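You operate a simulated robot arm through the tools that you are given. There is no shell and no other tool.

Carry out the task below with a simulated robot arm. There is one attempt and no reset: what you move stays moved.

Task
Restock the empty FEET tray with the strip from the orange kit tray.
Fine: free the kitting turntable, turn FEET to the yellow pointer, lay the strip in and lock it again. Leave the strip in SPARES.

It is judged by the outcome, as a careful person would: the job done as asked, and still so three seconds after it is handed in. It fails if anything else is knocked over, pushed out of place, dropped, spilled or broken.

Robot
A 7-joint arm with a two-finger parallel gripper, fixed in place. Base frame: the origin is on the floor under the middle of its stand, x ahead of it, y to its left, z up. Units: m, degrees, N and s.
It reaches about 0.964 m from its shoulder. Its first joint turns from -166.0 to 166.0 degrees. Payload 1.57 kg.
Tool frame: the origin (TCP) lies between the finger pads and is the grasp point; the fingertips stand 0.03 m ahead of it; z points along the fingers, y is the line along which they close. Largest opening 0.11 m; finger width 0.024, thickness 0.012; the body of the gripper, 0.048 by 0.112 m, starts 0.078 m behind the TCP.
Orientation is that of the tool frame in the base frame, as a unit quaternion [w, x, y, z]. With the fingers straight down and closing along the base's y, the tool's x points along the base's -x, its y along +y and its z along -z.

Tools
- The arm moves only by the tool step_arm. Its argument "increments" is a list of rows, each an object (a shift or turn left out is 0, a gripper value left out holds the last) with "rotation": the turn, a rotation vector about the tool's x, y, z in units of 90 degrees (1.0 is 90 degrees), a list of three; "dp": the shift along the tool's x, y, z in units of 100 mm (1.0 is 100 mm), a list of three; "grip": the gripper command, from -1 (shut) to 1 (fully open), values between in proportion. In form: [{"rotation": [ax, ay, az], "dp": [dx, dy, dz], "grip": grip}, ...]. A call has 1 to 20 rows; each row is the pose to reach, as a shift and turn from the pose commanded when the call began, along the tool's axes at that moment. A call with a number of a shift or a turn outside -1 to 1 is refused whole. Each row takes 0.2 s and may step no farther than 0.05 m and 8.6 degrees from the row before; otherwise, or with a gripper value out of range, the whole call is refused. Where a pose cannot be reached the arm comes as near as it can. A force on the tool above 50 N (or 10 N above the force at the start of the call, whichever is more), or a blocked arm, ends the call early, and 0.2 s more pass. The fingers move at their own pace (about 0.108 m/s each) and stop on an object; they squeeze with about 36 N. The grip force told is the motor's: it shows also when the fingers shut on nothing. Time passes only in rows, and 0.2 s behind the last, so rows that repeat a pose let the fingers close. It gives the time, the measured TCP pose, the force on the tool (base axes), the opening and the grip force at its end, in the units of the frame above (readings bear some noise), with the torque about the TCP (base axes, N m) and any sound that the robot's microphone picked up.
- Cameras (640 x 400 px; columns grow to the right, rows downward): "scene" is fixed at [0.048, -0.5019, 1.4054]; the picture's right is [0.24, -0.97, 0.00], its down [-0.58, -0.14, -0.81] and it looks along [0.78, 0.19, -0.59] (base axes); focal length 238 px, centre (320, 200). "wrist" rides on the gripper at [0.07, 0.016, -0.141] in the tool frame; the picture's right is [-0.23, 0.97, 0.00], its down [-0.85, -0.20, -0.48] and it looks along [-0.47, -0.11, 0.88] (tool axes); focal length 222 px, centre (320, 200). There is no depth. A picture from a camera that has moved, and an enlarged one, comes with that camera's place and axes in the base frame and with its lens.
- grab_frame(camera): a new picture of that camera. The clock stands still meanwhile.
- move_column(by): slides the trunk up (or, below 0, down) by that many m; the arm rides with it, the base frame stays. It gives what a move gives, with no picture.
- inspect(camera, box): a new picture of the part [left, top, right, bottom] of that camera's present view, enlarged. The clock stands still meanwhile.
- sign_off(): hands the job in; it is judged then, once.

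Nothing tells you positions but the pictures and the camera data. Unless the task says otherwise, let go and move clear before handing in.

The tools are called as a command line: name --argument value ..., lists and objects as JSON in quotes. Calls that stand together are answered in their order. step_arm: Moves the arm, as the interface text tells. Its arguments: {"type":"object","properties":{"increments":{"type":"array"}},"required":["increments"]} The other tools are called the same way: move_column (by) moves the trunk up or down; grab_frame (camera) takes a picture; inspect (camera, box) takes an enlarged picture of a part of a camera's view; sign_off () hands the job in.

At the start:

```text
clock: 0.0
tool_pos: [0.3093, -0.3955, 1.2548]
tcp_rot: [0.0, 0.0, 1.0, 0.0]
force: [0.0, 0.3, 0.3]
torque: [0.0, 0.02, 0.03]
grip_width: 0.1098
grip_force: 0.0
trunk travel left (down, up): [-0.45, 0.16]
```

scene: 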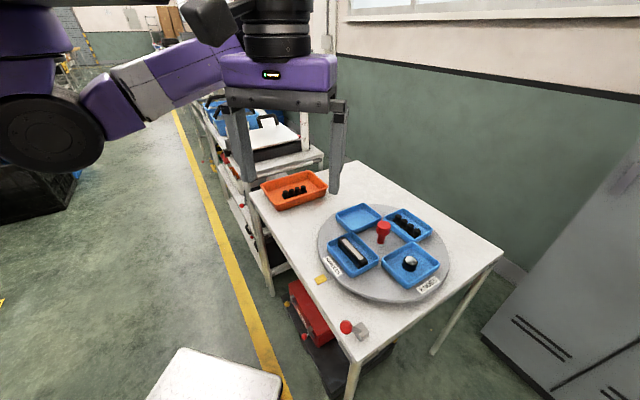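
wrist: 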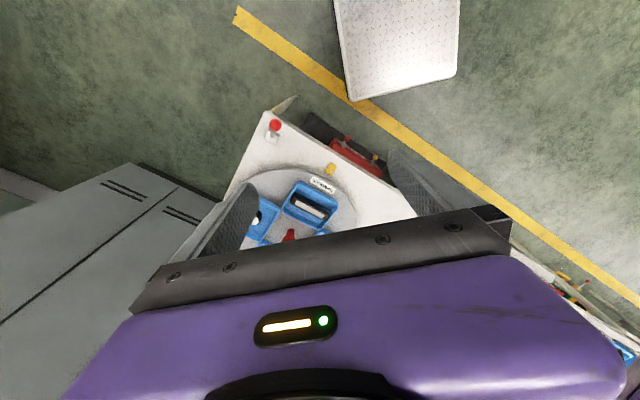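

I see a table with a turntable carrying four blue trays, a red knob in its centre, an orange kit tray with a black strip, and a red-knobbed thing at the table's near corner. I'll look closer at each part before moving.

inspect --camera "scene" --box '[300, 180, 460, 310]'

inspect --camera "scene" --box '[240, 150, 360, 225]'

inspect --camera "scene" --box '[270, 260, 430, 360]'

```text
3.08 times, centred on (380, 245) of scene
camera zoom: at [0.048, -0.5019, 1.4054], right [0.24, -0.97, 0.0], down [-0.58, -0.14, -0.81], along [0.78, 0.19, -0.59], focal length 733 px, centre (135, 62)
```

zoom: 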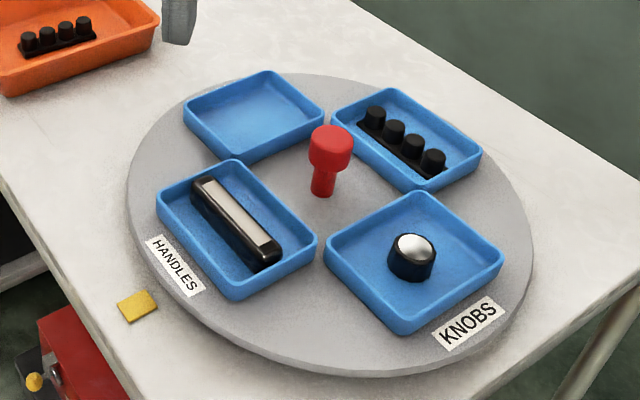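

```text
5.33 times, centred on (300, 188) of scene
camera zoom: at [0.048, -0.5019, 1.4054], right [0.24, -0.97, 0.0], down [-0.58, -0.14, -0.81], along [0.78, 0.19, -0.59], focal length 1270 px, centre (427, 267)
```

zoom: 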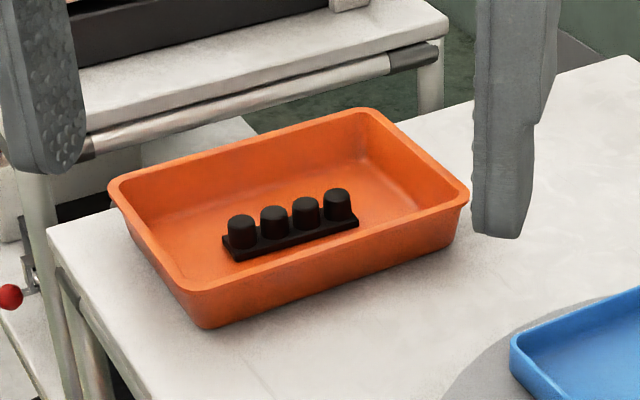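

```text
4.00 times, centred on (350, 310) of scene
camera zoom: at [0.048, -0.5019, 1.4054], right [0.24, -0.97, 0.0], down [-0.58, -0.14, -0.81], along [0.78, 0.19, -0.59], focal length 953 px, centre (200, -240)
```

zoom: 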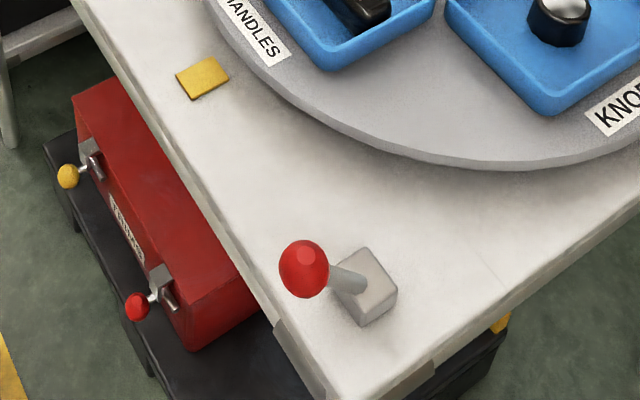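

The table top seems to be about z = 0.80, the turntable centre near [0.636, -0.565], the yellow pointer near [0.464, -0.402], and the orange tray near [0.868, -0.18]. I'll move the hand over the table, still high, for closer wrist views of the centre knob, the lever and the labels.

step_arm --increments '[{"dp": [0, -0.25, 0]}, {"dp": [0, -0.5, 0.2]}, {"dp": [0, -0.75, 0.4]}, {"dp": [0, -1.0, 0.5]}]'

grab_frame --camera "wrist"

grab_frame --camera "scene"

```text
clock: 1.0
tool_pos: [0.3113, -0.4957, 1.2044]
tcp_rot: [0.0, 0.0, 1.0, 0.0]
force: [0.3, 0.2, 0.2]
torque: [-0.03, -0.02, -0.01]
grip_width: 0.1101
grip_force: 0.0
trunk travel left (down, up): [-0.45, 0.16]
```

```text
taken
camera wrist: at [0.2411, -0.4772, 1.3481], right [0.23, 0.97, 0.0], down [0.86, -0.2, 0.48], along [0.47, -0.11, -0.88], focal length 222 px, centre (320, 200)
```

wrist: 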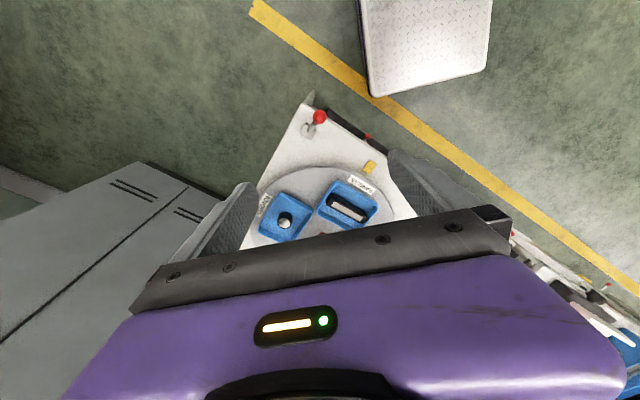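

```text
taken
```

scene: 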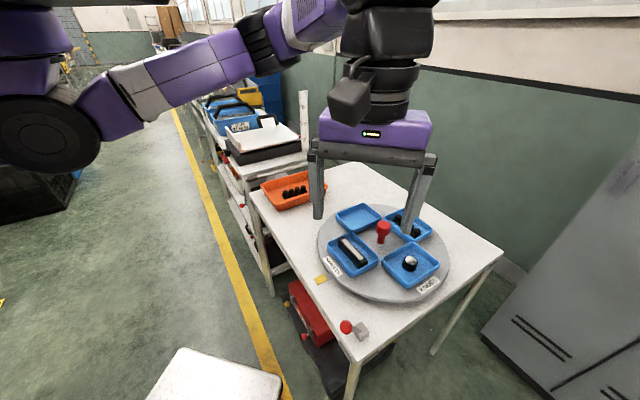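

The hand moves freely here. I'll move further ahead over the turntable and lower it a little so the wrist camera sees the knob and labels.

step_arm --increments '[{"dp": [-0.4, 0, 0]}, {"dp": [-0.7, 0, 0]}, {"dp": [-1.0, 0, 0]}]'

step_arm --increments '[{"dp": [-0.4, 0, 0.2]}, {"dp": [-0.7, 0, 0.4]}, {"dp": [-1.0, 0, 0.5]}]'

grab_frame --camera "wrist"

grab_frame --camera "scene"

```text
clock: 1.8
tool_pos: [0.4092, -0.4973, 1.2046]
tcp_rot: [0.001, 0.002, 1.0, 0.0]
force: [0.0, -0.8, -0.3]
torque: [0.02, -0.03, 0.0]
grip_width: 0.1101
grip_force: 0.1
trunk travel left (down, up): [-0.45, 0.16]
```

```text
clock: 2.6
tool_pos: [0.5091, -0.495, 1.1552]
tcp_rot: [0.001, 0.001, 1.0, 0.0]
force: [-0.2, -0.3, -0.5]
torque: [0.01, -0.01, 0.0]
grip_width: 0.1099
grip_force: 0.0
trunk travel left (down, up): [-0.45, 0.16]
```

```text
taken
camera wrist: at [0.4404, -0.4773, 1.2969], right [0.23, 0.97, 0.0], down [0.85, -0.2, 0.48], along [0.47, -0.11, -0.88], focal length 222 px, centre (320, 200)
```

wrist: 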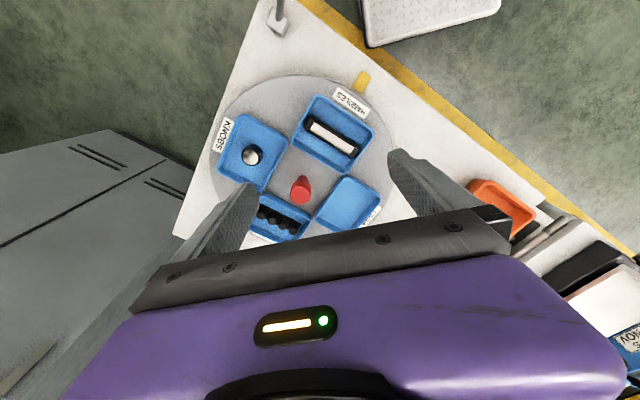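

```text
taken
```

scene: 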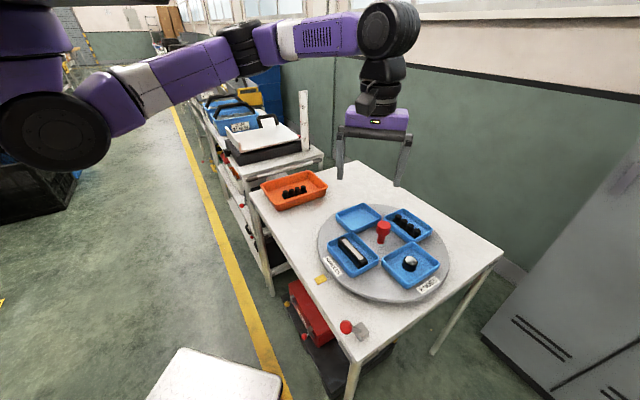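

inspect --camera "wrist" --box '[190, 60, 420, 245]'

inspect --camera "wrist" --box '[240, 0, 340, 60]'

inspect --camera "scene" --box '[360, 205, 420, 255]'

inspect --camera "scene" --box '[330, 310, 380, 350]'

```text
2.16 times, centred on (305, 152) of wrist
camera zoom: at [0.4404, -0.4773, 1.2969], right [0.23, 0.97, 0.0], down [0.85, -0.2, 0.48], along [0.47, -0.11, -0.88], focal length 480 px, centre (352, 303)
```

zoom: 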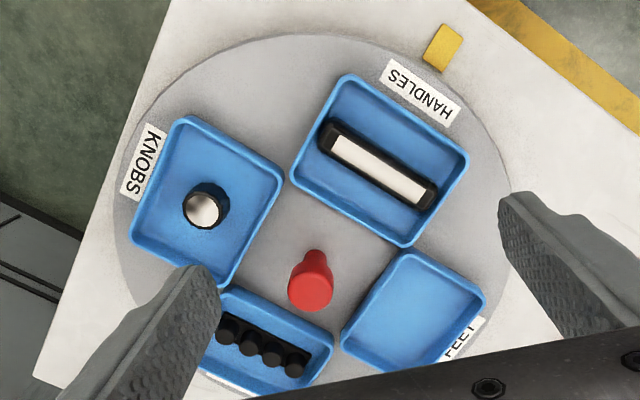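

```text
6.40 times, centred on (290, 30) of wrist
camera zoom: at [0.4404, -0.4773, 1.2969], right [0.23, 0.97, 0.0], down [0.85, -0.2, 0.48], along [0.47, -0.11, -0.88], focal length 1422 px, centre (512, 1288)
```

zoom: 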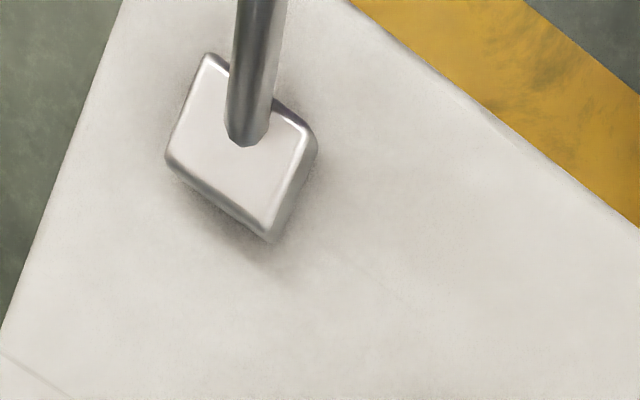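

```text
8.00 times, centred on (390, 230) of scene
camera zoom: at [0.048, -0.5019, 1.4054], right [0.24, -0.97, 0.0], down [-0.58, -0.14, -0.81], along [0.78, 0.19, -0.59], focal length 1905 px, centre (-240, -40)
```

zoom: 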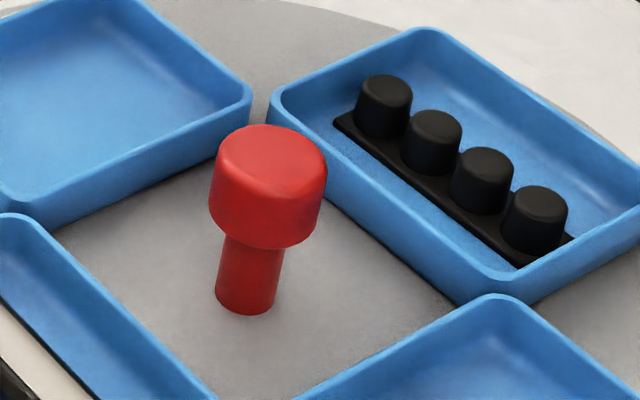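

```text
10.00 times, centred on (355, 330) of scene
camera zoom: at [0.048, -0.5019, 1.4054], right [0.24, -0.97, 0.0], down [-0.58, -0.14, -0.81], along [0.78, 0.19, -0.59], focal length 2381 px, centre (-30, -1100)
```

zoom: 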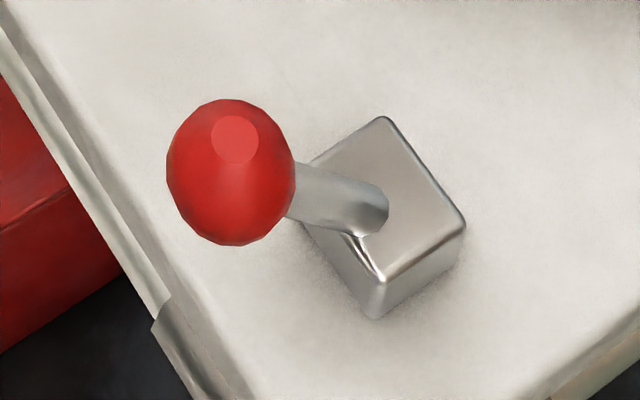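

The empty tray's label reads FEET, so it must turn about +90° (anticlockwise from above) to reach the yellow pointer. Before choosing the lock, I'll check the label on the red box below the table and look for markings.

inspect --camera "scene" --box '[280, 270, 350, 370]'

inspect --camera "scene" --box '[190, 80, 330, 170]'

inspect --camera "wrist" --box '[430, 150, 640, 350]'

```text
4.00 times, centred on (315, 320) of scene
camera zoom: at [0.048, -0.5019, 1.4054], right [0.24, -0.97, 0.0], down [-0.58, -0.14, -0.81], along [0.78, 0.19, -0.59], focal length 953 px, centre (340, -280)
```

zoom: 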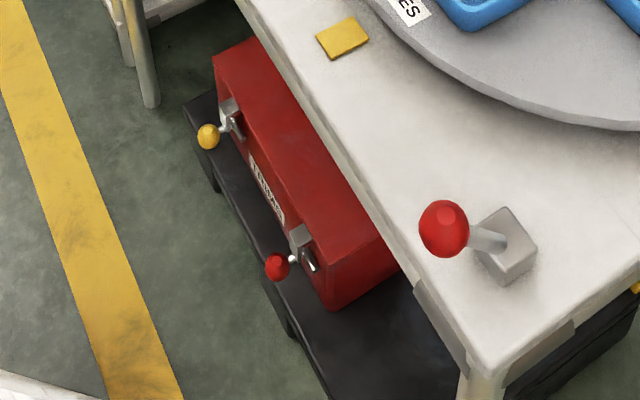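

```text
4.44 times, centred on (260, 125) of scene
camera zoom: at [0.048, -0.5019, 1.4054], right [0.24, -0.97, 0.0], down [-0.58, -0.14, -0.81], along [0.78, 0.19, -0.59], focal length 1058 px, centre (587, 533)
```

zoom: 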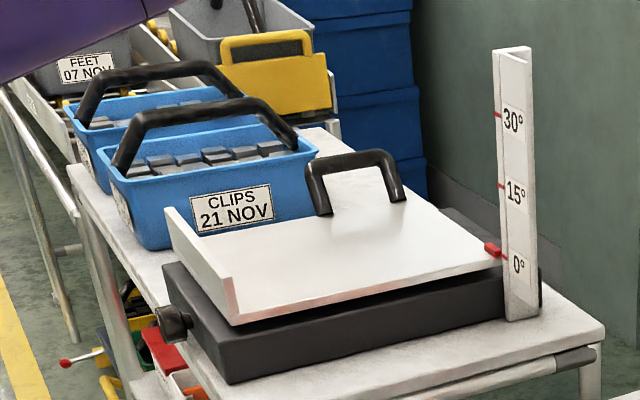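

```text
2.00 times, centred on (535, 250) of wrist
camera zoom: at [0.4404, -0.4773, 1.2969], right [0.23, 0.97, 0.0], down [0.85, -0.2, 0.48], along [0.47, -0.11, -0.88], focal length 444 px, centre (-110, 100)
```

zoom: 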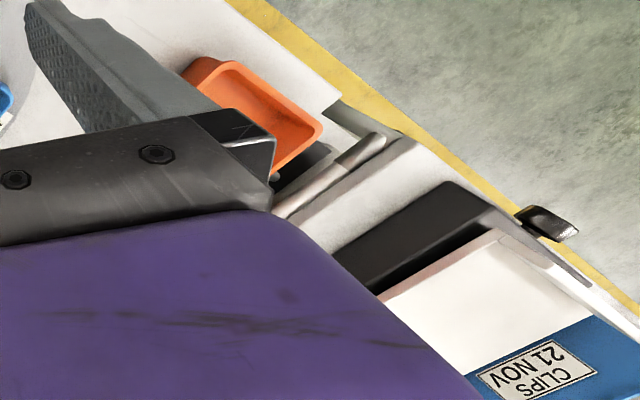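

The red box has its own label and is another item, so the lock must be either the centre knob or the lever on the block. I'll bring the open hand above the centre knob (about [0.621, -0.561], top about 0.92) and look at it closely before touching anything.

step_arm --increments '[{"dp": [-0.4, -0.25, 0]}, {"dp": [-0.8, -0.5, 0]}, {"dp": [-1.0, -0.65, 0.2]}, {"dp": [-1.0, -0.65, 0.5]}]'

grab_frame --camera "wrist"

grab_frame --camera "scene"

```text
clock: 3.6
tool_pos: [0.6105, -0.5617, 1.1076]
tcp_rot: [0.001, 0.001, 1.0, -0.001]
force: [0.3, 0.4, 0.4]
torque: [0.0, 0.0, -0.03]
grip_width: 0.11
grip_force: 0.0
trunk travel left (down, up): [-0.45, 0.16]
```

```text
taken
camera wrist: at [0.5414, -0.5434, 1.2487], right [0.23, 0.97, 0.0], down [0.85, -0.2, 0.48], along [0.47, -0.11, -0.88], focal length 222 px, centre (320, 200)
```

wrist: 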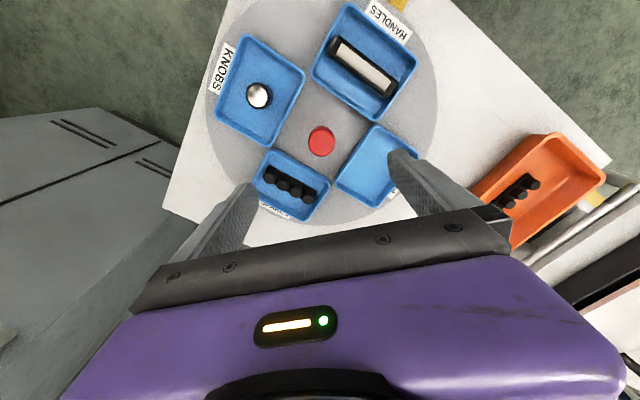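

```text
taken
```

scene: 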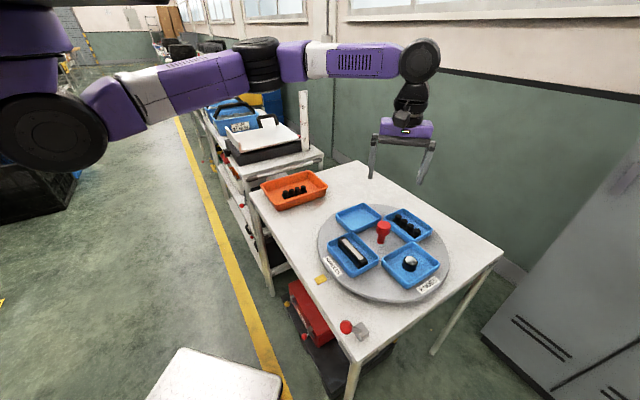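

inspect --camera "wrist" --box '[200, 0, 440, 235]'

inspect --camera "wrist" --box '[280, 100, 360, 180]'

inspect --camera "wrist" --box '[460, 120, 620, 240]'

```text
1.70 times, centred on (320, 118) of wrist
camera zoom: at [0.5414, -0.5434, 1.2487], right [0.23, 0.97, 0.0], down [0.85, -0.2, 0.48], along [0.47, -0.11, -0.88], focal length 378 px, centre (320, 340)
```

zoom: 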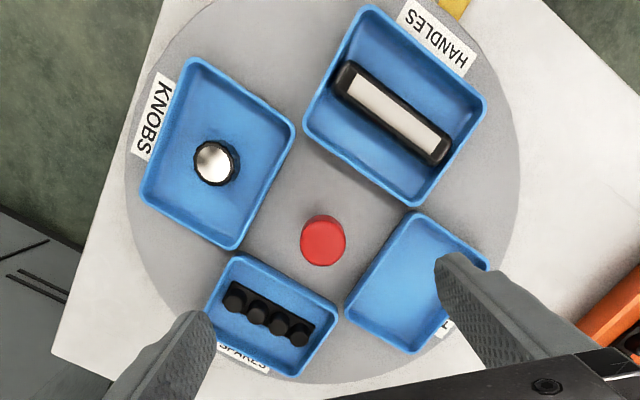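

```text
5.00 times, centred on (320, 140) of wrist
camera zoom: at [0.5414, -0.5434, 1.2487], right [0.23, 0.97, 0.0], down [0.85, -0.2, 0.48], along [0.47, -0.11, -0.88], focal length 1111 px, centre (320, 500)
```

zoom: 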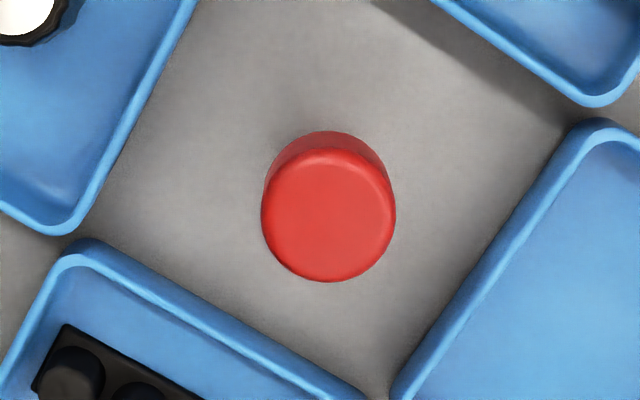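

```text
3.33 times, centred on (540, 180) of wrist
camera zoom: at [0.5414, -0.5434, 1.2487], right [0.23, 0.97, 0.0], down [0.85, -0.2, 0.48], along [0.47, -0.11, -0.88], focal length 740 px, centre (-413, 267)
```

zoom: 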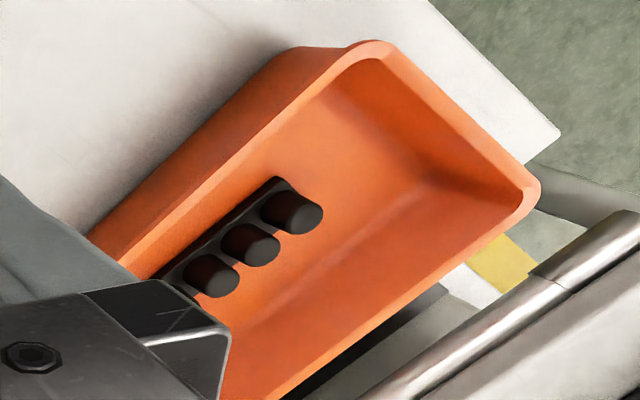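

SPARES and FEET labels are both confirmed. The centre knob's cap is at about [0.624, -0.560], roughly z = 0.885–0.917, and the disc top is near 0.846. I'll narrow the fingers to about 77 mm, align over the knob and lower the trunk to test it gently.

step_arm --increments '[{"dp": [-0.126, -0.006, 0], "grip": 0.4}, {"dp": [-0.126, -0.006, 0], "grip": 0.4}]'

move_column --by -0.14

grab_frame --camera "wrist"

grab_frame --camera "scene"

```text
clock: 4.2
tool_pos: [0.6227, -0.5628, 1.1059]
tcp_rot: [0.0, 0.0, 1.0, -0.001]
force: [-0.1, 0.6, -0.2]
torque: [-0.01, 0.03, -0.02]
grip_width: 0.077
grip_force: 0.0
trunk travel left (down, up): [-0.45, 0.16]
```

```text
clock: 5.9
tool_pos: [0.6221, -0.5613, 0.9663]
tcp_rot: [0.0, 0.001, 1.0, 0.0]
force: [-0.2, 1.4, -0.9]
torque: [0.03, 0.0, 0.02]
grip_width: 0.0768
grip_force: 0.0
trunk travel left (down, up): [-0.31, 0.3]
```

```text
taken
camera wrist: at [0.5538, -0.5441, 1.1085], right [0.23, 0.97, 0.0], down [0.85, -0.2, 0.48], along [0.47, -0.11, -0.88], focal length 222 px, centre (320, 200)
```

wrist: 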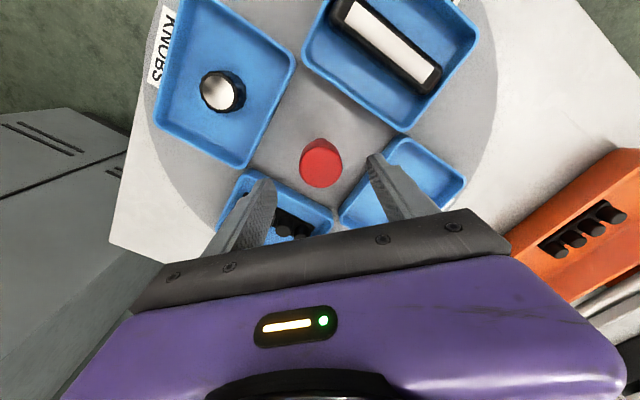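

```text
taken
```

scene: 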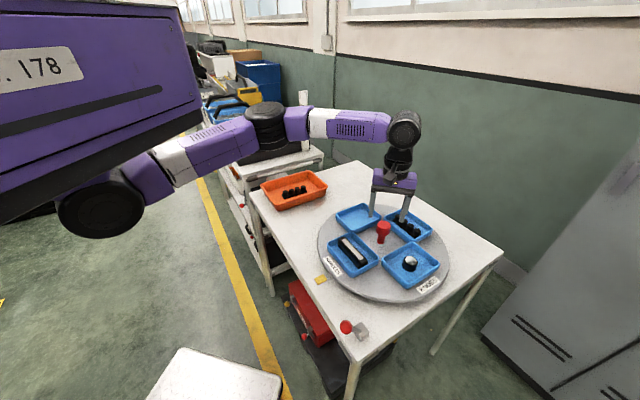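

The fingers straddle the knob from above. I'll zoom in to check the alignment before going down around it.

inspect --camera "wrist" --box '[220, 100, 440, 240]'

inspect --camera "scene" --box '[330, 150, 450, 260]'

```text
2.86 times, centred on (330, 170) of wrist
camera zoom: at [0.5538, -0.5441, 1.1085], right [0.23, 0.97, 0.0], down [0.85, -0.2, 0.48], along [0.47, -0.11, -0.88], focal length 635 px, centre (291, 286)
```

zoom: 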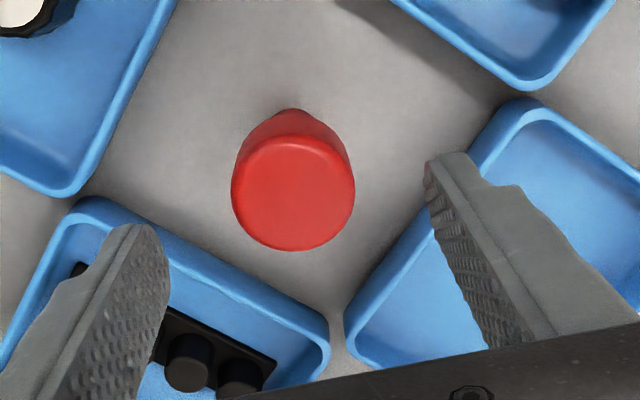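

```text
3.64 times, centred on (390, 205) of scene
camera zoom: at [0.048, -0.5019, 1.4054], right [0.24, -0.97, 0.0], down [-0.58, -0.14, -0.81], along [0.78, 0.19, -0.59], focal length 866 px, centre (66, 182)
```

zoom: 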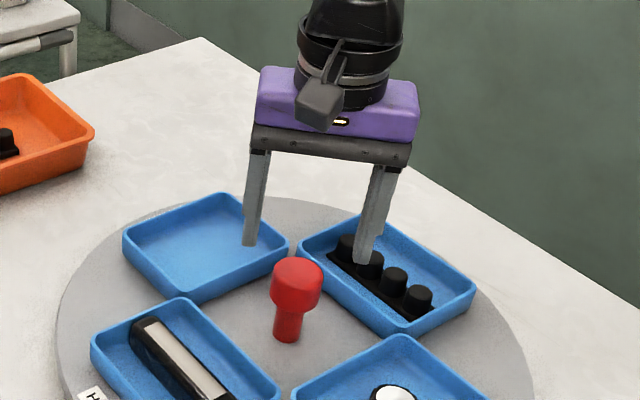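

The knob sits centred between the fingers. I'll descend to the cap, close on it, and try a small lift of a few millimetres to feel whether it is a plunger.

step_arm --increments '[{"dp": [0, 0, 0.25], "grip": 0.4}, {"dp": [0, 0, 0.5]}, {"dp": [0, 0, 0.65]}, {"dp": [0, 0, 0.65]}]'

inspect --camera "wrist" --box '[220, 100, 440, 240]'

inspect --camera "scene" --box '[330, 170, 450, 270]'

```text
clock: 6.9
tool_pos: [0.6244, -0.5614, 0.8988]
tcp_rot: [0.0, 0.0, 1.0, 0.0]
force: [-0.3, -0.3, 0.3]
torque: [-0.02, 0.01, 0.0]
grip_width: 0.0768
grip_force: 0.0
trunk travel left (down, up): [-0.31, 0.3]
```

```text
2.86 times, centred on (330, 170) of wrist
camera zoom: at [0.5546, -0.5435, 1.0417], right [0.23, 0.97, 0.0], down [0.85, -0.2, 0.48], along [0.47, -0.11, -0.88], focal length 635 px, centre (291, 286)
```

zoom: 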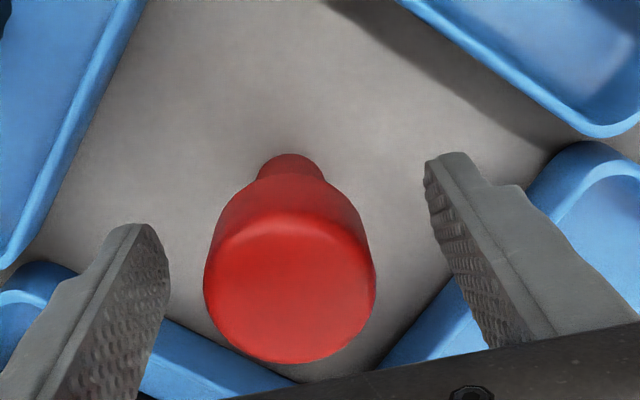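

```text
4.00 times, centred on (390, 220) of scene
camera zoom: at [0.048, -0.5019, 1.4054], right [0.24, -0.97, 0.0], down [-0.58, -0.14, -0.81], along [0.78, 0.19, -0.59], focal length 953 px, centre (40, 120)
```

zoom: 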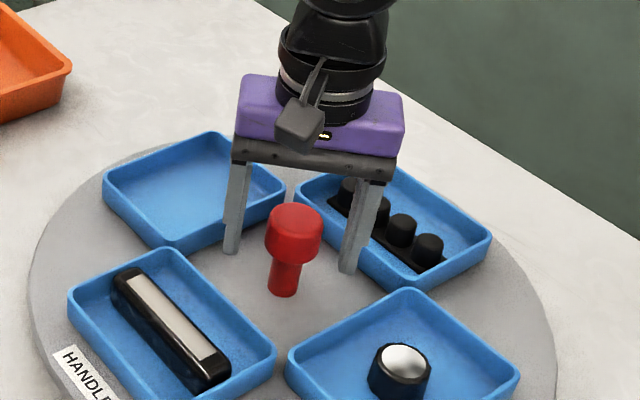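

The fingers are around the cap. I'll close and then lift by 6 mm, watching the force.

step_arm --increments '[{"dp": [0, 0, 0], "grip": -1}, {"dp": [0, 0, 0]}, {"dp": [0, 0, 0]}]'

step_arm --increments '[{"dp": [0, 0, -0.02]}, {"dp": [0, 0, -0.04]}, {"dp": [0, 0, -0.06]}, {"dp": [0, 0, -0.06]}]'

inspect --camera "scene" --box '[330, 170, 450, 270]'

```text
clock: 7.7
tool_pos: [0.6249, -0.5614, 0.8997]
tcp_rot: [0.0, 0.001, 1.0, 0.0]
force: [1.9, -10.7, -2.8]
torque: [-0.06, -0.1, 0.11]
grip_width: 0.0405
grip_force: 45.3
trunk travel left (down, up): [-0.31, 0.3]
```

```text
clock: 8.7
tool_pos: [0.6224, -0.5621, 0.9035]
tcp_rot: [-0.001, 0.001, 1.0, 0.002]
force: [0.1, -9.2, -38.5]
torque: [-0.88, 0.07, 0.03]
grip_width: 0.0406
grip_force: 45.5
trunk travel left (down, up): [-0.31, 0.3]
```

```text
4.00 times, centred on (390, 220) of scene
camera zoom: at [0.048, -0.5019, 1.4054], right [0.24, -0.97, 0.0], down [-0.58, -0.14, -0.81], along [0.78, 0.19, -0.59], focal length 953 px, centre (40, 120)
```

zoom: 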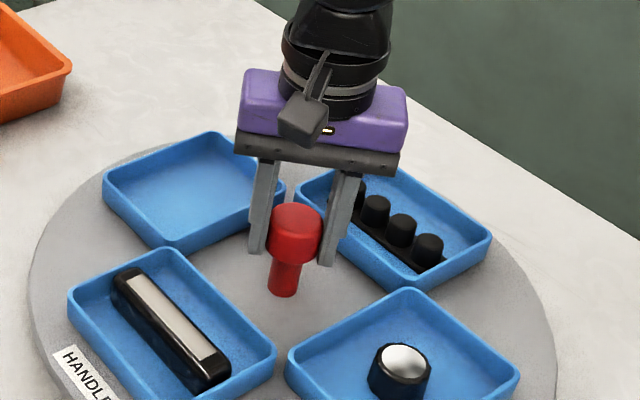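

The knob doesn't rise: the pull went to about 38 N with no visible movement. I'll relax the lift, then try a few degrees of gentle twist to see whether it and the disc are locked.

step_arm --increments '[{"dp": [0, 0, 0.03]}, {"dp": [0, 0, 0.06]}, {"dp": [0, 0, 0.06]}]'

step_arm --increments '[{"rotation": [0, 0, -0.02]}, {"rotation": [0, 0, -0.04]}, {"rotation": [0, 0, -0.04]}]'

inspect --camera "scene" --box '[300, 180, 460, 310]'

```text
clock: 9.5
tool_pos: [0.6229, -0.563, 0.9037]
tcp_rot: [0.001, 0.0, 1.0, -0.002]
force: [-0.2, -0.4, 13.2]
torque: [1.46, 1.06, 0.11]
grip_width: 0.0405
grip_force: 44.8
trunk travel left (down, up): [-0.31, 0.3]
```

```text
clock: 10.3
tool_pos: [0.6232, -0.5627, 0.9026]
tcp_rot: [0.001, -0.032, 0.999, -0.003]
force: [3.9, -2.9, 32.0]
torque: [0.76, -0.57, -0.93]
grip_width: 0.041
grip_force: 44.8
trunk travel left (down, up): [-0.31, 0.3]
```

```text
3.08 times, centred on (380, 245) of scene
camera zoom: at [0.048, -0.5019, 1.4054], right [0.24, -0.97, 0.0], down [-0.58, -0.14, -0.81], along [0.78, 0.19, -0.59], focal length 733 px, centre (135, 62)
```

zoom: 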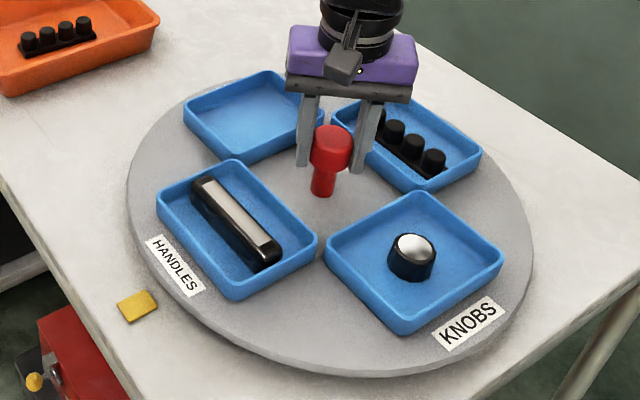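

The disc and the knob both stay put, so the knob isn't the lock; it looks like a fixed hub grip. The lever on the corner block is then the lock. I'll release the knob, undo the small twist, rise, and go look at the lever.

step_arm --increments '[{"grip": 0.4}, {"grip": 0.4}, {"rotation": [0, 0, 0.02]}, {"rotation": [0, 0, 0.04]}, {"rotation": [0, 0, 0.04], "dp": [0, 0, -0.3]}, {"rotation": [0, 0, 0.04], "dp": [0, 0, -0.7]}, {"rotation": [0, 0, 0.04], "dp": [0, 0, -1.0]}]'

inspect --camera "scene" --box '[300, 180, 460, 310]'

```text
clock: 11.9
tool_pos: [0.6223, -0.5629, 1.0008]
tcp_rot: [0.001, -0.001, 1.0, 0.001]
force: [0.3, 1.0, 0.6]
torque: [-0.05, -0.02, 0.0]
grip_width: 0.077
grip_force: 0.1
trunk travel left (down, up): [-0.31, 0.3]
```

```text
3.08 times, centred on (380, 245) of scene
camera zoom: at [0.048, -0.5019, 1.4054], right [0.24, -0.97, 0.0], down [-0.58, -0.14, -0.81], along [0.78, 0.19, -0.59], focal length 733 px, centre (135, 62)
```

zoom: 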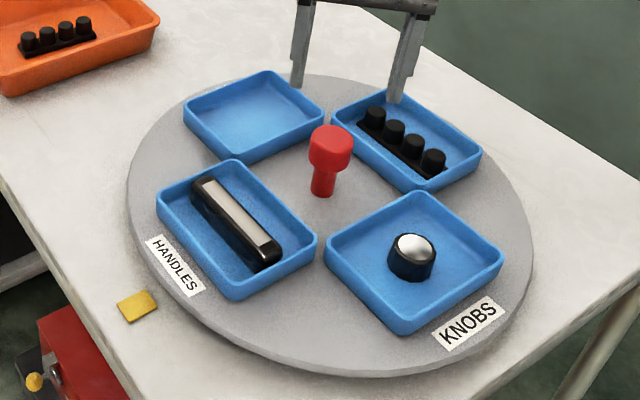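

Everything is still as it was. I'll bring the hand back at a safe height to look at the lever up close.

step_arm --increments '[{"dp": [0.4, 0.1, -0.1]}, {"dp": [0.8, 0.2, -0.2]}, {"dp": [1.0, 0.25, -0.3]}]'

step_arm --increments '[{"dp": [0.4, 0.1, -0.1]}, {"dp": [0.8, 0.2, -0.2]}, {"dp": [1.0, 0.25, -0.2]}]'

grab_frame --camera "wrist"

grab_frame --camera "scene"

```text
clock: 12.7
tool_pos: [0.5214, -0.5374, 1.0304]
tcp_rot: [0.001, 0.0, 1.0, -0.001]
force: [0.2, -0.3, 0.0]
torque: [0.05, -0.01, 0.01]
grip_width: 0.0772
grip_force: 0.2
trunk travel left (down, up): [-0.31, 0.3]
```

```text
clock: 13.5
tool_pos: [0.422, -0.5123, 1.0504]
tcp_rot: [0.0, 0.0, 1.0, -0.001]
force: [-0.1, -0.7, -1.3]
torque: [-0.03, -0.01, 0.02]
grip_width: 0.0773
grip_force: 0.1
trunk travel left (down, up): [-0.31, 0.3]
```

```text
taken
camera wrist: at [0.3536, -0.4945, 1.1922], right [0.23, 0.97, 0.0], down [0.86, -0.2, 0.48], along [0.47, -0.11, -0.88], focal length 222 px, centre (320, 200)
```

wrist: 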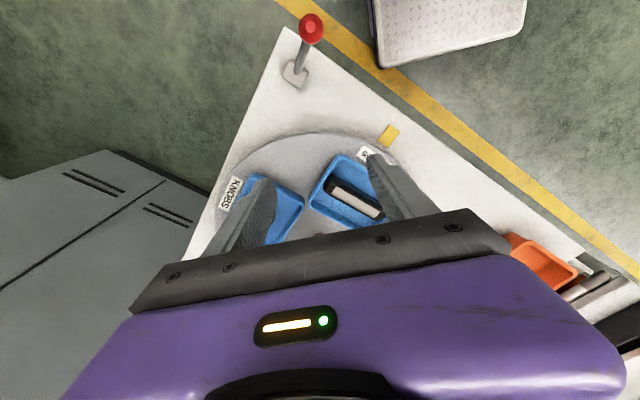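

```text
taken
```

scene: 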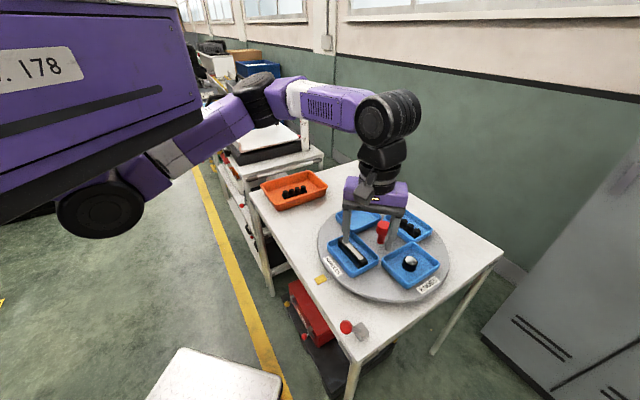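

inspect --camera "wrist" --box '[260, 0, 350, 100]'

inspect --camera "scene" --box '[330, 305, 380, 350]'

```text
4.00 times, centred on (305, 50) of wrist
camera zoom: at [0.3536, -0.4945, 1.1922], right [0.23, 0.97, 0.0], down [0.86, -0.2, 0.48], along [0.47, -0.11, -0.88], focal length 888 px, centre (380, 800)
```

zoom: 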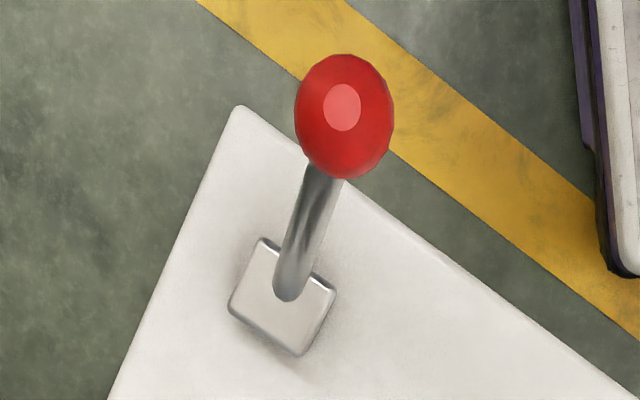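

```text
8.89 times, centred on (355, 328) of scene
camera zoom: at [0.048, -0.5019, 1.4054], right [0.24, -0.97, 0.0], down [-0.58, -0.14, -0.81], along [0.78, 0.19, -0.59], focal length 2117 px, centre (9, -933)
```

zoom: 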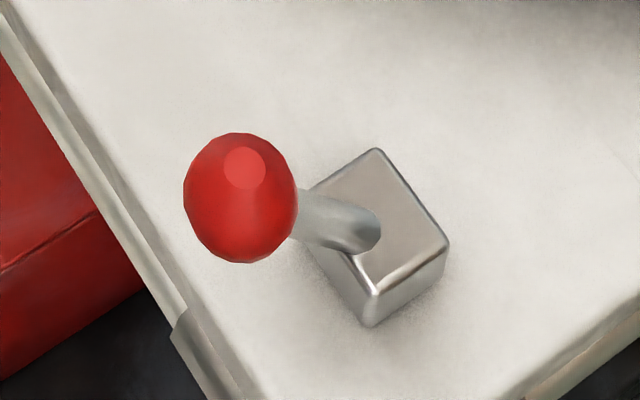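

The lever's ball is at about [0.304, -0.495, 0.881], leaning about 34° outward (toward azimuth ~135°) from a pivot near [0.338, -0.528, 0.81]. I'll turn the hand 45° so the fingers straddle the ball across its swing plane, and come above it.

step_arm --increments '[{"rotation": [0, 0, 0.0833], "dp": [0.2, 0.04, 0], "grip": 0.1}, {"rotation": [0, 0, 0.1667], "dp": [0.4, 0.07, 0]}, {"rotation": [0, 0, 0.25], "dp": [0.6, 0.1, 0]}, {"rotation": [0, 0, 0.3333], "dp": [0.8, 0.13, 0]}, {"rotation": [0, 0, 0.4167], "dp": [1.0, 0.15, 0]}, {"rotation": [0, 0, 0.5], "dp": [1.0, 0.15, 0]}, {"rotation": [0, 0, 0.5], "dp": [1.0, 0.15, 0]}]'

grab_frame --camera "wrist"

grab_frame --camera "scene"

```text
clock: 15.1
tool_pos: [0.3224, -0.4967, 1.0517]
tcp_rot: [0.001, 0.384, 0.923, 0.0]
force: [0.3, -0.4, -0.8]
torque: [-0.02, -0.04, -0.06]
grip_width: 0.0604
grip_force: 0.0
trunk travel left (down, up): [-0.31, 0.3]
```

```text
taken
camera wrist: at [0.2852, -0.435, 1.1936], right [0.85, 0.53, 0.0], down [0.46, -0.75, 0.48], along [0.25, -0.41, -0.88], focal length 222 px, centre (320, 200)
```

wrist: 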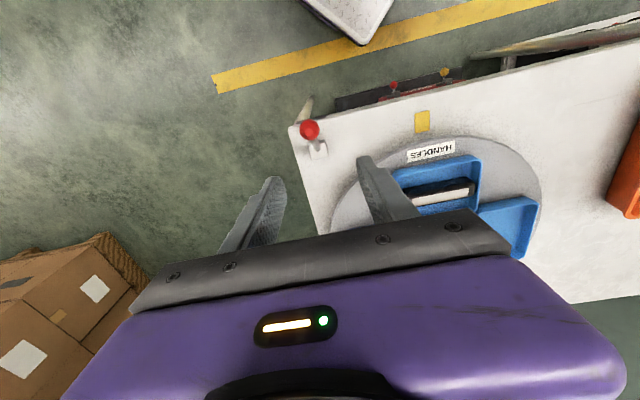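

```text
taken
```

scene: 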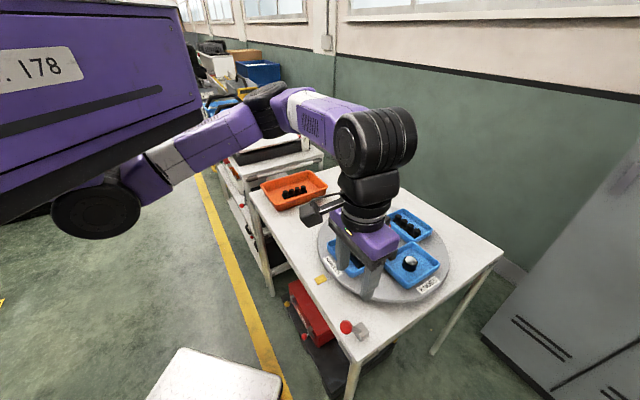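

inspect --camera "wrist" --box '[270, 100, 370, 170]'

```text
5.71 times, centred on (320, 135) of wrist
camera zoom: at [0.2852, -0.435, 1.1936], right [0.85, 0.53, 0.0], down [0.46, -0.75, 0.48], along [0.25, -0.41, -0.88], focal length 1269 px, centre (320, 571)
```

zoom: 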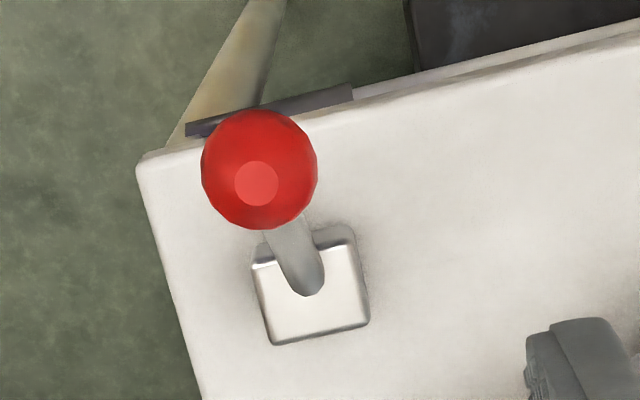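

The third view agrees on the ball at about [0.305, -0.495, 0.881]. I'll align above it and come down part of the way first.

step_arm --increments '[{"dp": [0.136, -0.124, 0.2]}, {"dp": [0.136, -0.124, 0.5]}, {"dp": [0.136, -0.124, 0.8]}, {"dp": [0.136, -0.124, 0.8]}]'

inspect --camera "wrist" --box '[220, 80, 420, 230]'

inspect --camera "scene" --box '[300, 210, 420, 350]'

```text
clock: 16.1
tool_pos: [0.304, -0.4973, 0.9701]
tcp_rot: [-0.001, 0.383, 0.924, 0.0]
force: [-0.2, 0.2, 0.8]
torque: [-0.01, -0.01, 0.01]
grip_width: 0.0605
grip_force: 0.1
trunk travel left (down, up): [-0.31, 0.3]
```

```text
2.67 times, centred on (320, 155) of wrist
camera zoom: at [0.2675, -0.4339, 1.1128], right [0.85, 0.53, 0.0], down [0.46, -0.75, 0.48], along [0.25, -0.41, -0.88], focal length 592 px, centre (320, 320)
```

zoom: 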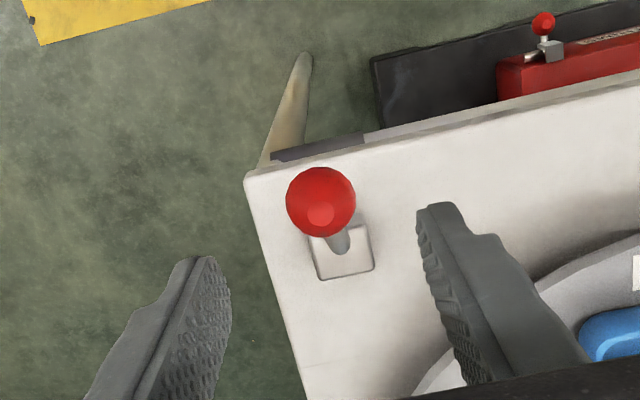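

```text
2.86 times, centred on (360, 280) of scene
camera zoom: at [0.048, -0.5019, 1.4054], right [0.24, -0.97, 0.0], down [-0.58, -0.14, -0.81], along [0.78, 0.19, -0.59], focal length 680 px, centre (206, -29)
```

zoom: 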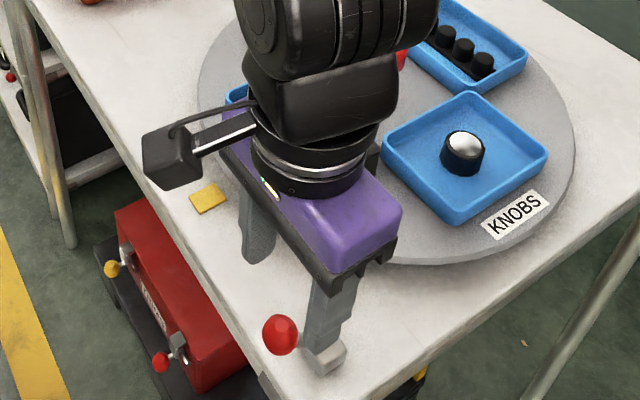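

Ball is centred between the fingers. Down to ball height, then close on it.

step_arm --increments '[{"dp": [0, 0, 0.3]}, {"dp": [0, 0, 0.6]}, {"dp": [0, 0, 0.9]}, {"dp": [0, 0, 0.9]}, {"dp": [0, 0, 0.9], "grip": -1}, {"dp": [0, 0, 0.9], "grip": -1}, {"dp": [0, 0, 0.9], "grip": -1}]'

inspect --camera "wrist" --box '[220, 80, 420, 230]'

inspect --camera "scene" --box '[300, 250, 400, 360]'

```text
clock: 17.7
tool_pos: [0.3041, -0.4955, 0.8819]
tcp_rot: [0.0, 0.382, 0.924, 0.001]
force: [2.7, 2.7, -0.8]
torque: [0.04, 0.05, -0.02]
grip_width: 0.0268
grip_force: 37.9
trunk travel left (down, up): [-0.31, 0.3]
```

```text
2.67 times, centred on (320, 155) of wrist
camera zoom: at [0.2678, -0.4336, 1.0231], right [0.85, 0.53, 0.0], down [0.46, -0.75, 0.48], along [0.25, -0.41, -0.88], focal length 592 px, centre (320, 320)
```

zoom: 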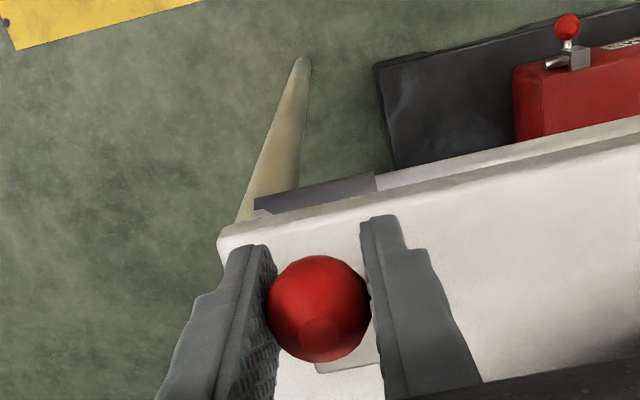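

```text
3.64 times, centred on (350, 305) of scene
camera zoom: at [0.048, -0.5019, 1.4054], right [0.24, -0.97, 0.0], down [-0.58, -0.14, -0.81], along [0.78, 0.19, -0.59], focal length 866 px, centre (211, -182)
```

zoom: 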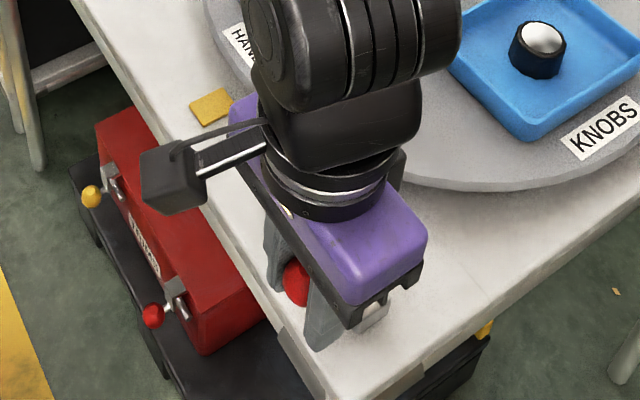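

The ball is gripped (27 mm). I'll swing it a little inward along its arc first and watch the force.

step_arm --increments '[{"dp": [-0.06, 0, -0.035]}, {"dp": [-0.12, 0, -0.065]}, {"dp": [-0.18, 0, -0.09]}]'

```text
clock: 18.5
tool_pos: [0.3178, -0.5075, 0.8904]
tcp_rot: [0.0, 0.383, 0.924, 0.002]
force: [0.8, 16.5, -4.5]
torque: [0.65, 0.71, -0.05]
grip_width: 0.0273
grip_force: 38.2
trunk travel left (down, up): [-0.31, 0.3]
```

It moves with modest force. I'll carry on along the arc through upright to the other side.

step_arm --increments '[{"dp": [-0.07, 0, -0.025]}, {"dp": [-0.14, 0, -0.04]}, {"dp": [-0.21, 0, -0.048]}, {"dp": [-0.29, 0, -0.05]}]'

inspect --camera "wrist" --box '[220, 80, 420, 230]'

inspect --camera "scene" --box '[300, 250, 400, 360]'

```text
clock: 19.5
tool_pos: [0.3369, -0.5299, 0.8958]
tcp_rot: [0.001, 0.383, 0.924, 0.0]
force: [4.9, 20.7, 5.0]
torque: [0.59, 0.7, -0.18]
grip_width: 0.0273
grip_force: 37.5
trunk travel left (down, up): [-0.31, 0.3]
```

```text
2.67 times, centred on (320, 155) of wrist
camera zoom: at [0.3004, -0.4662, 1.0376], right [0.85, 0.53, 0.0], down [0.46, -0.75, 0.48], along [0.25, -0.41, -0.88], focal length 592 px, centre (320, 320)
```

zoom: 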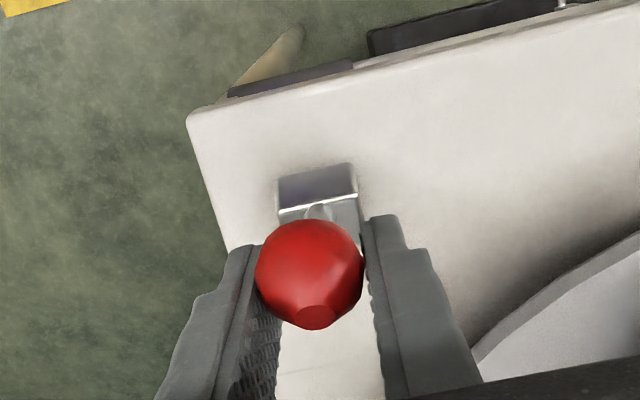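

```text
3.64 times, centred on (350, 305) of scene
camera zoom: at [0.048, -0.5019, 1.4054], right [0.24, -0.97, 0.0], down [-0.58, -0.14, -0.81], along [0.78, 0.19, -0.59], focal length 866 px, centre (211, -182)
```

zoom: 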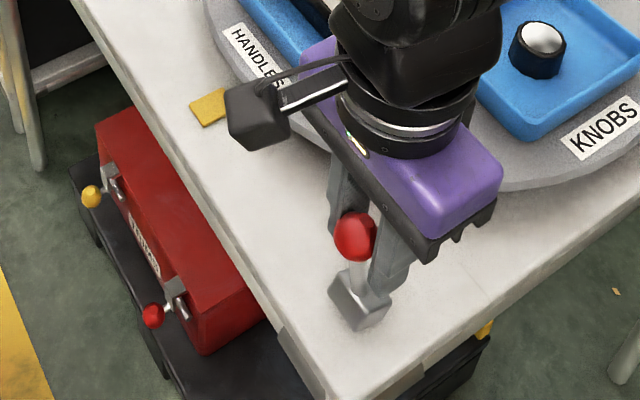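

The lever is now upright and turning in the expected plane. I'll continue over to the other side.

step_arm --increments '[{"dp": [-0.07, -0.02, 0.005]}, {"dp": [-0.14, -0.02, 0.01]}, {"dp": [-0.22, -0.02, 0.03]}, {"dp": [-0.29, -0.02, 0.05]}]'

inspect --camera "wrist" --box '[220, 80, 420, 230]'

inspect --camera "scene" --box '[300, 250, 400, 360]'

```text
clock: 20.5
tool_pos: [0.3549, -0.5505, 0.8906]
tcp_rot: [0.001, 0.383, 0.924, -0.001]
force: [0.1, 0.6, 0.4]
torque: [-0.01, 0.01, 0.0]
grip_width: 0.0001
grip_force: 21.6
trunk travel left (down, up): [-0.31, 0.3]
```

```text
2.67 times, centred on (320, 155) of wrist
camera zoom: at [0.3194, -0.4891, 1.0328], right [0.85, 0.53, 0.0], down [0.46, -0.75, 0.48], along [0.25, -0.41, -0.88], focal length 592 px, centre (320, 320)
```

zoom: 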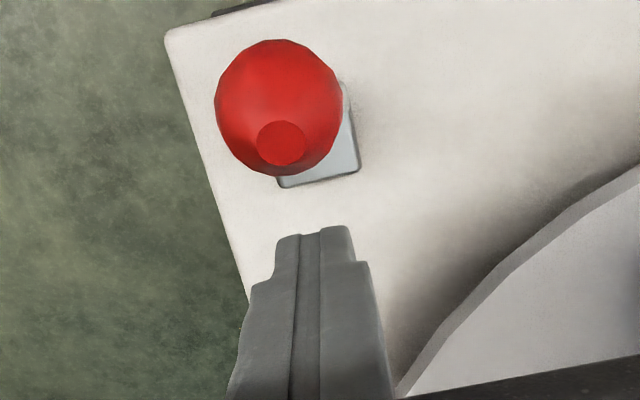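

```text
3.64 times, centred on (350, 305) of scene
camera zoom: at [0.048, -0.5019, 1.4054], right [0.24, -0.97, 0.0], down [-0.58, -0.14, -0.81], along [0.78, 0.19, -0.59], focal length 866 px, centre (211, -182)
```

zoom: 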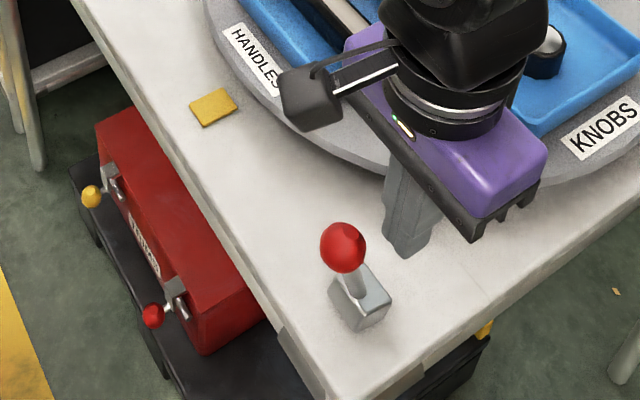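

The ball squeezed out of the grip just past upright and the lever now stands about 14° outward of upright. I'll use the closed fingers instead, going up and over to the outer side of the ball so I can push it through to its end.

step_arm --increments '[{"dp": [0, 0, -0.35], "grip": -1}, {"dp": [0, 0, -0.72]}, {"dp": [0.4, 0.01, -0.72]}, {"dp": [0.88, 0.01, -0.72]}, {"dp": [0.88, 0.01, -0.72]}, {"dp": [0.88, 0.01, -0.35]}, {"dp": [0.88, 0.01, 0.08]}, {"dp": [0.88, 0.01, 0.08]}]'

inspect --camera "wrist" --box '[220, 80, 420, 230]'

inspect --camera "scene" --box '[300, 250, 400, 360]'

```text
clock: 22.3
tool_pos: [0.2944, -0.4861, 0.8796]
tcp_rot: [0.0, 0.382, 0.924, -0.001]
force: [-0.2, -0.3, 0.4]
torque: [-0.01, 0.03, -0.04]
grip_width: 0.0
grip_force: 21.7
trunk travel left (down, up): [-0.31, 0.3]
```

```text
2.67 times, centred on (320, 155) of wrist
camera zoom: at [0.2579, -0.4235, 1.0217], right [0.85, 0.53, 0.0], down [0.46, -0.75, 0.48], along [0.25, -0.41, -0.88], focal length 592 px, centre (320, 320)
```

zoom: 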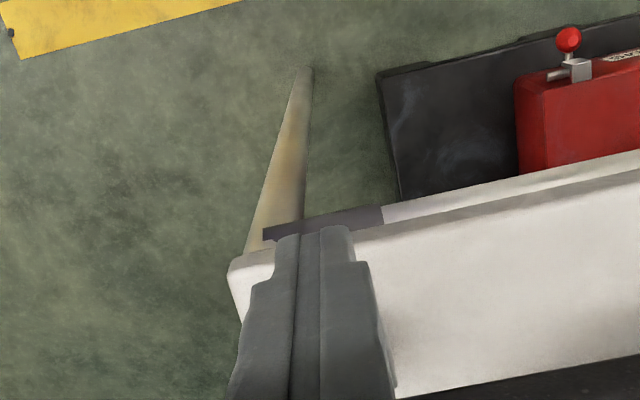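

```text
3.64 times, centred on (350, 305) of scene
camera zoom: at [0.048, -0.5019, 1.4054], right [0.24, -0.97, 0.0], down [-0.58, -0.14, -0.81], along [0.78, 0.19, -0.59], focal length 866 px, centre (211, -182)
```

zoom: 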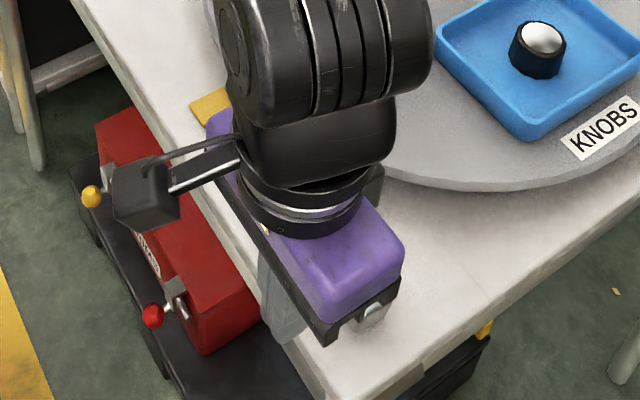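

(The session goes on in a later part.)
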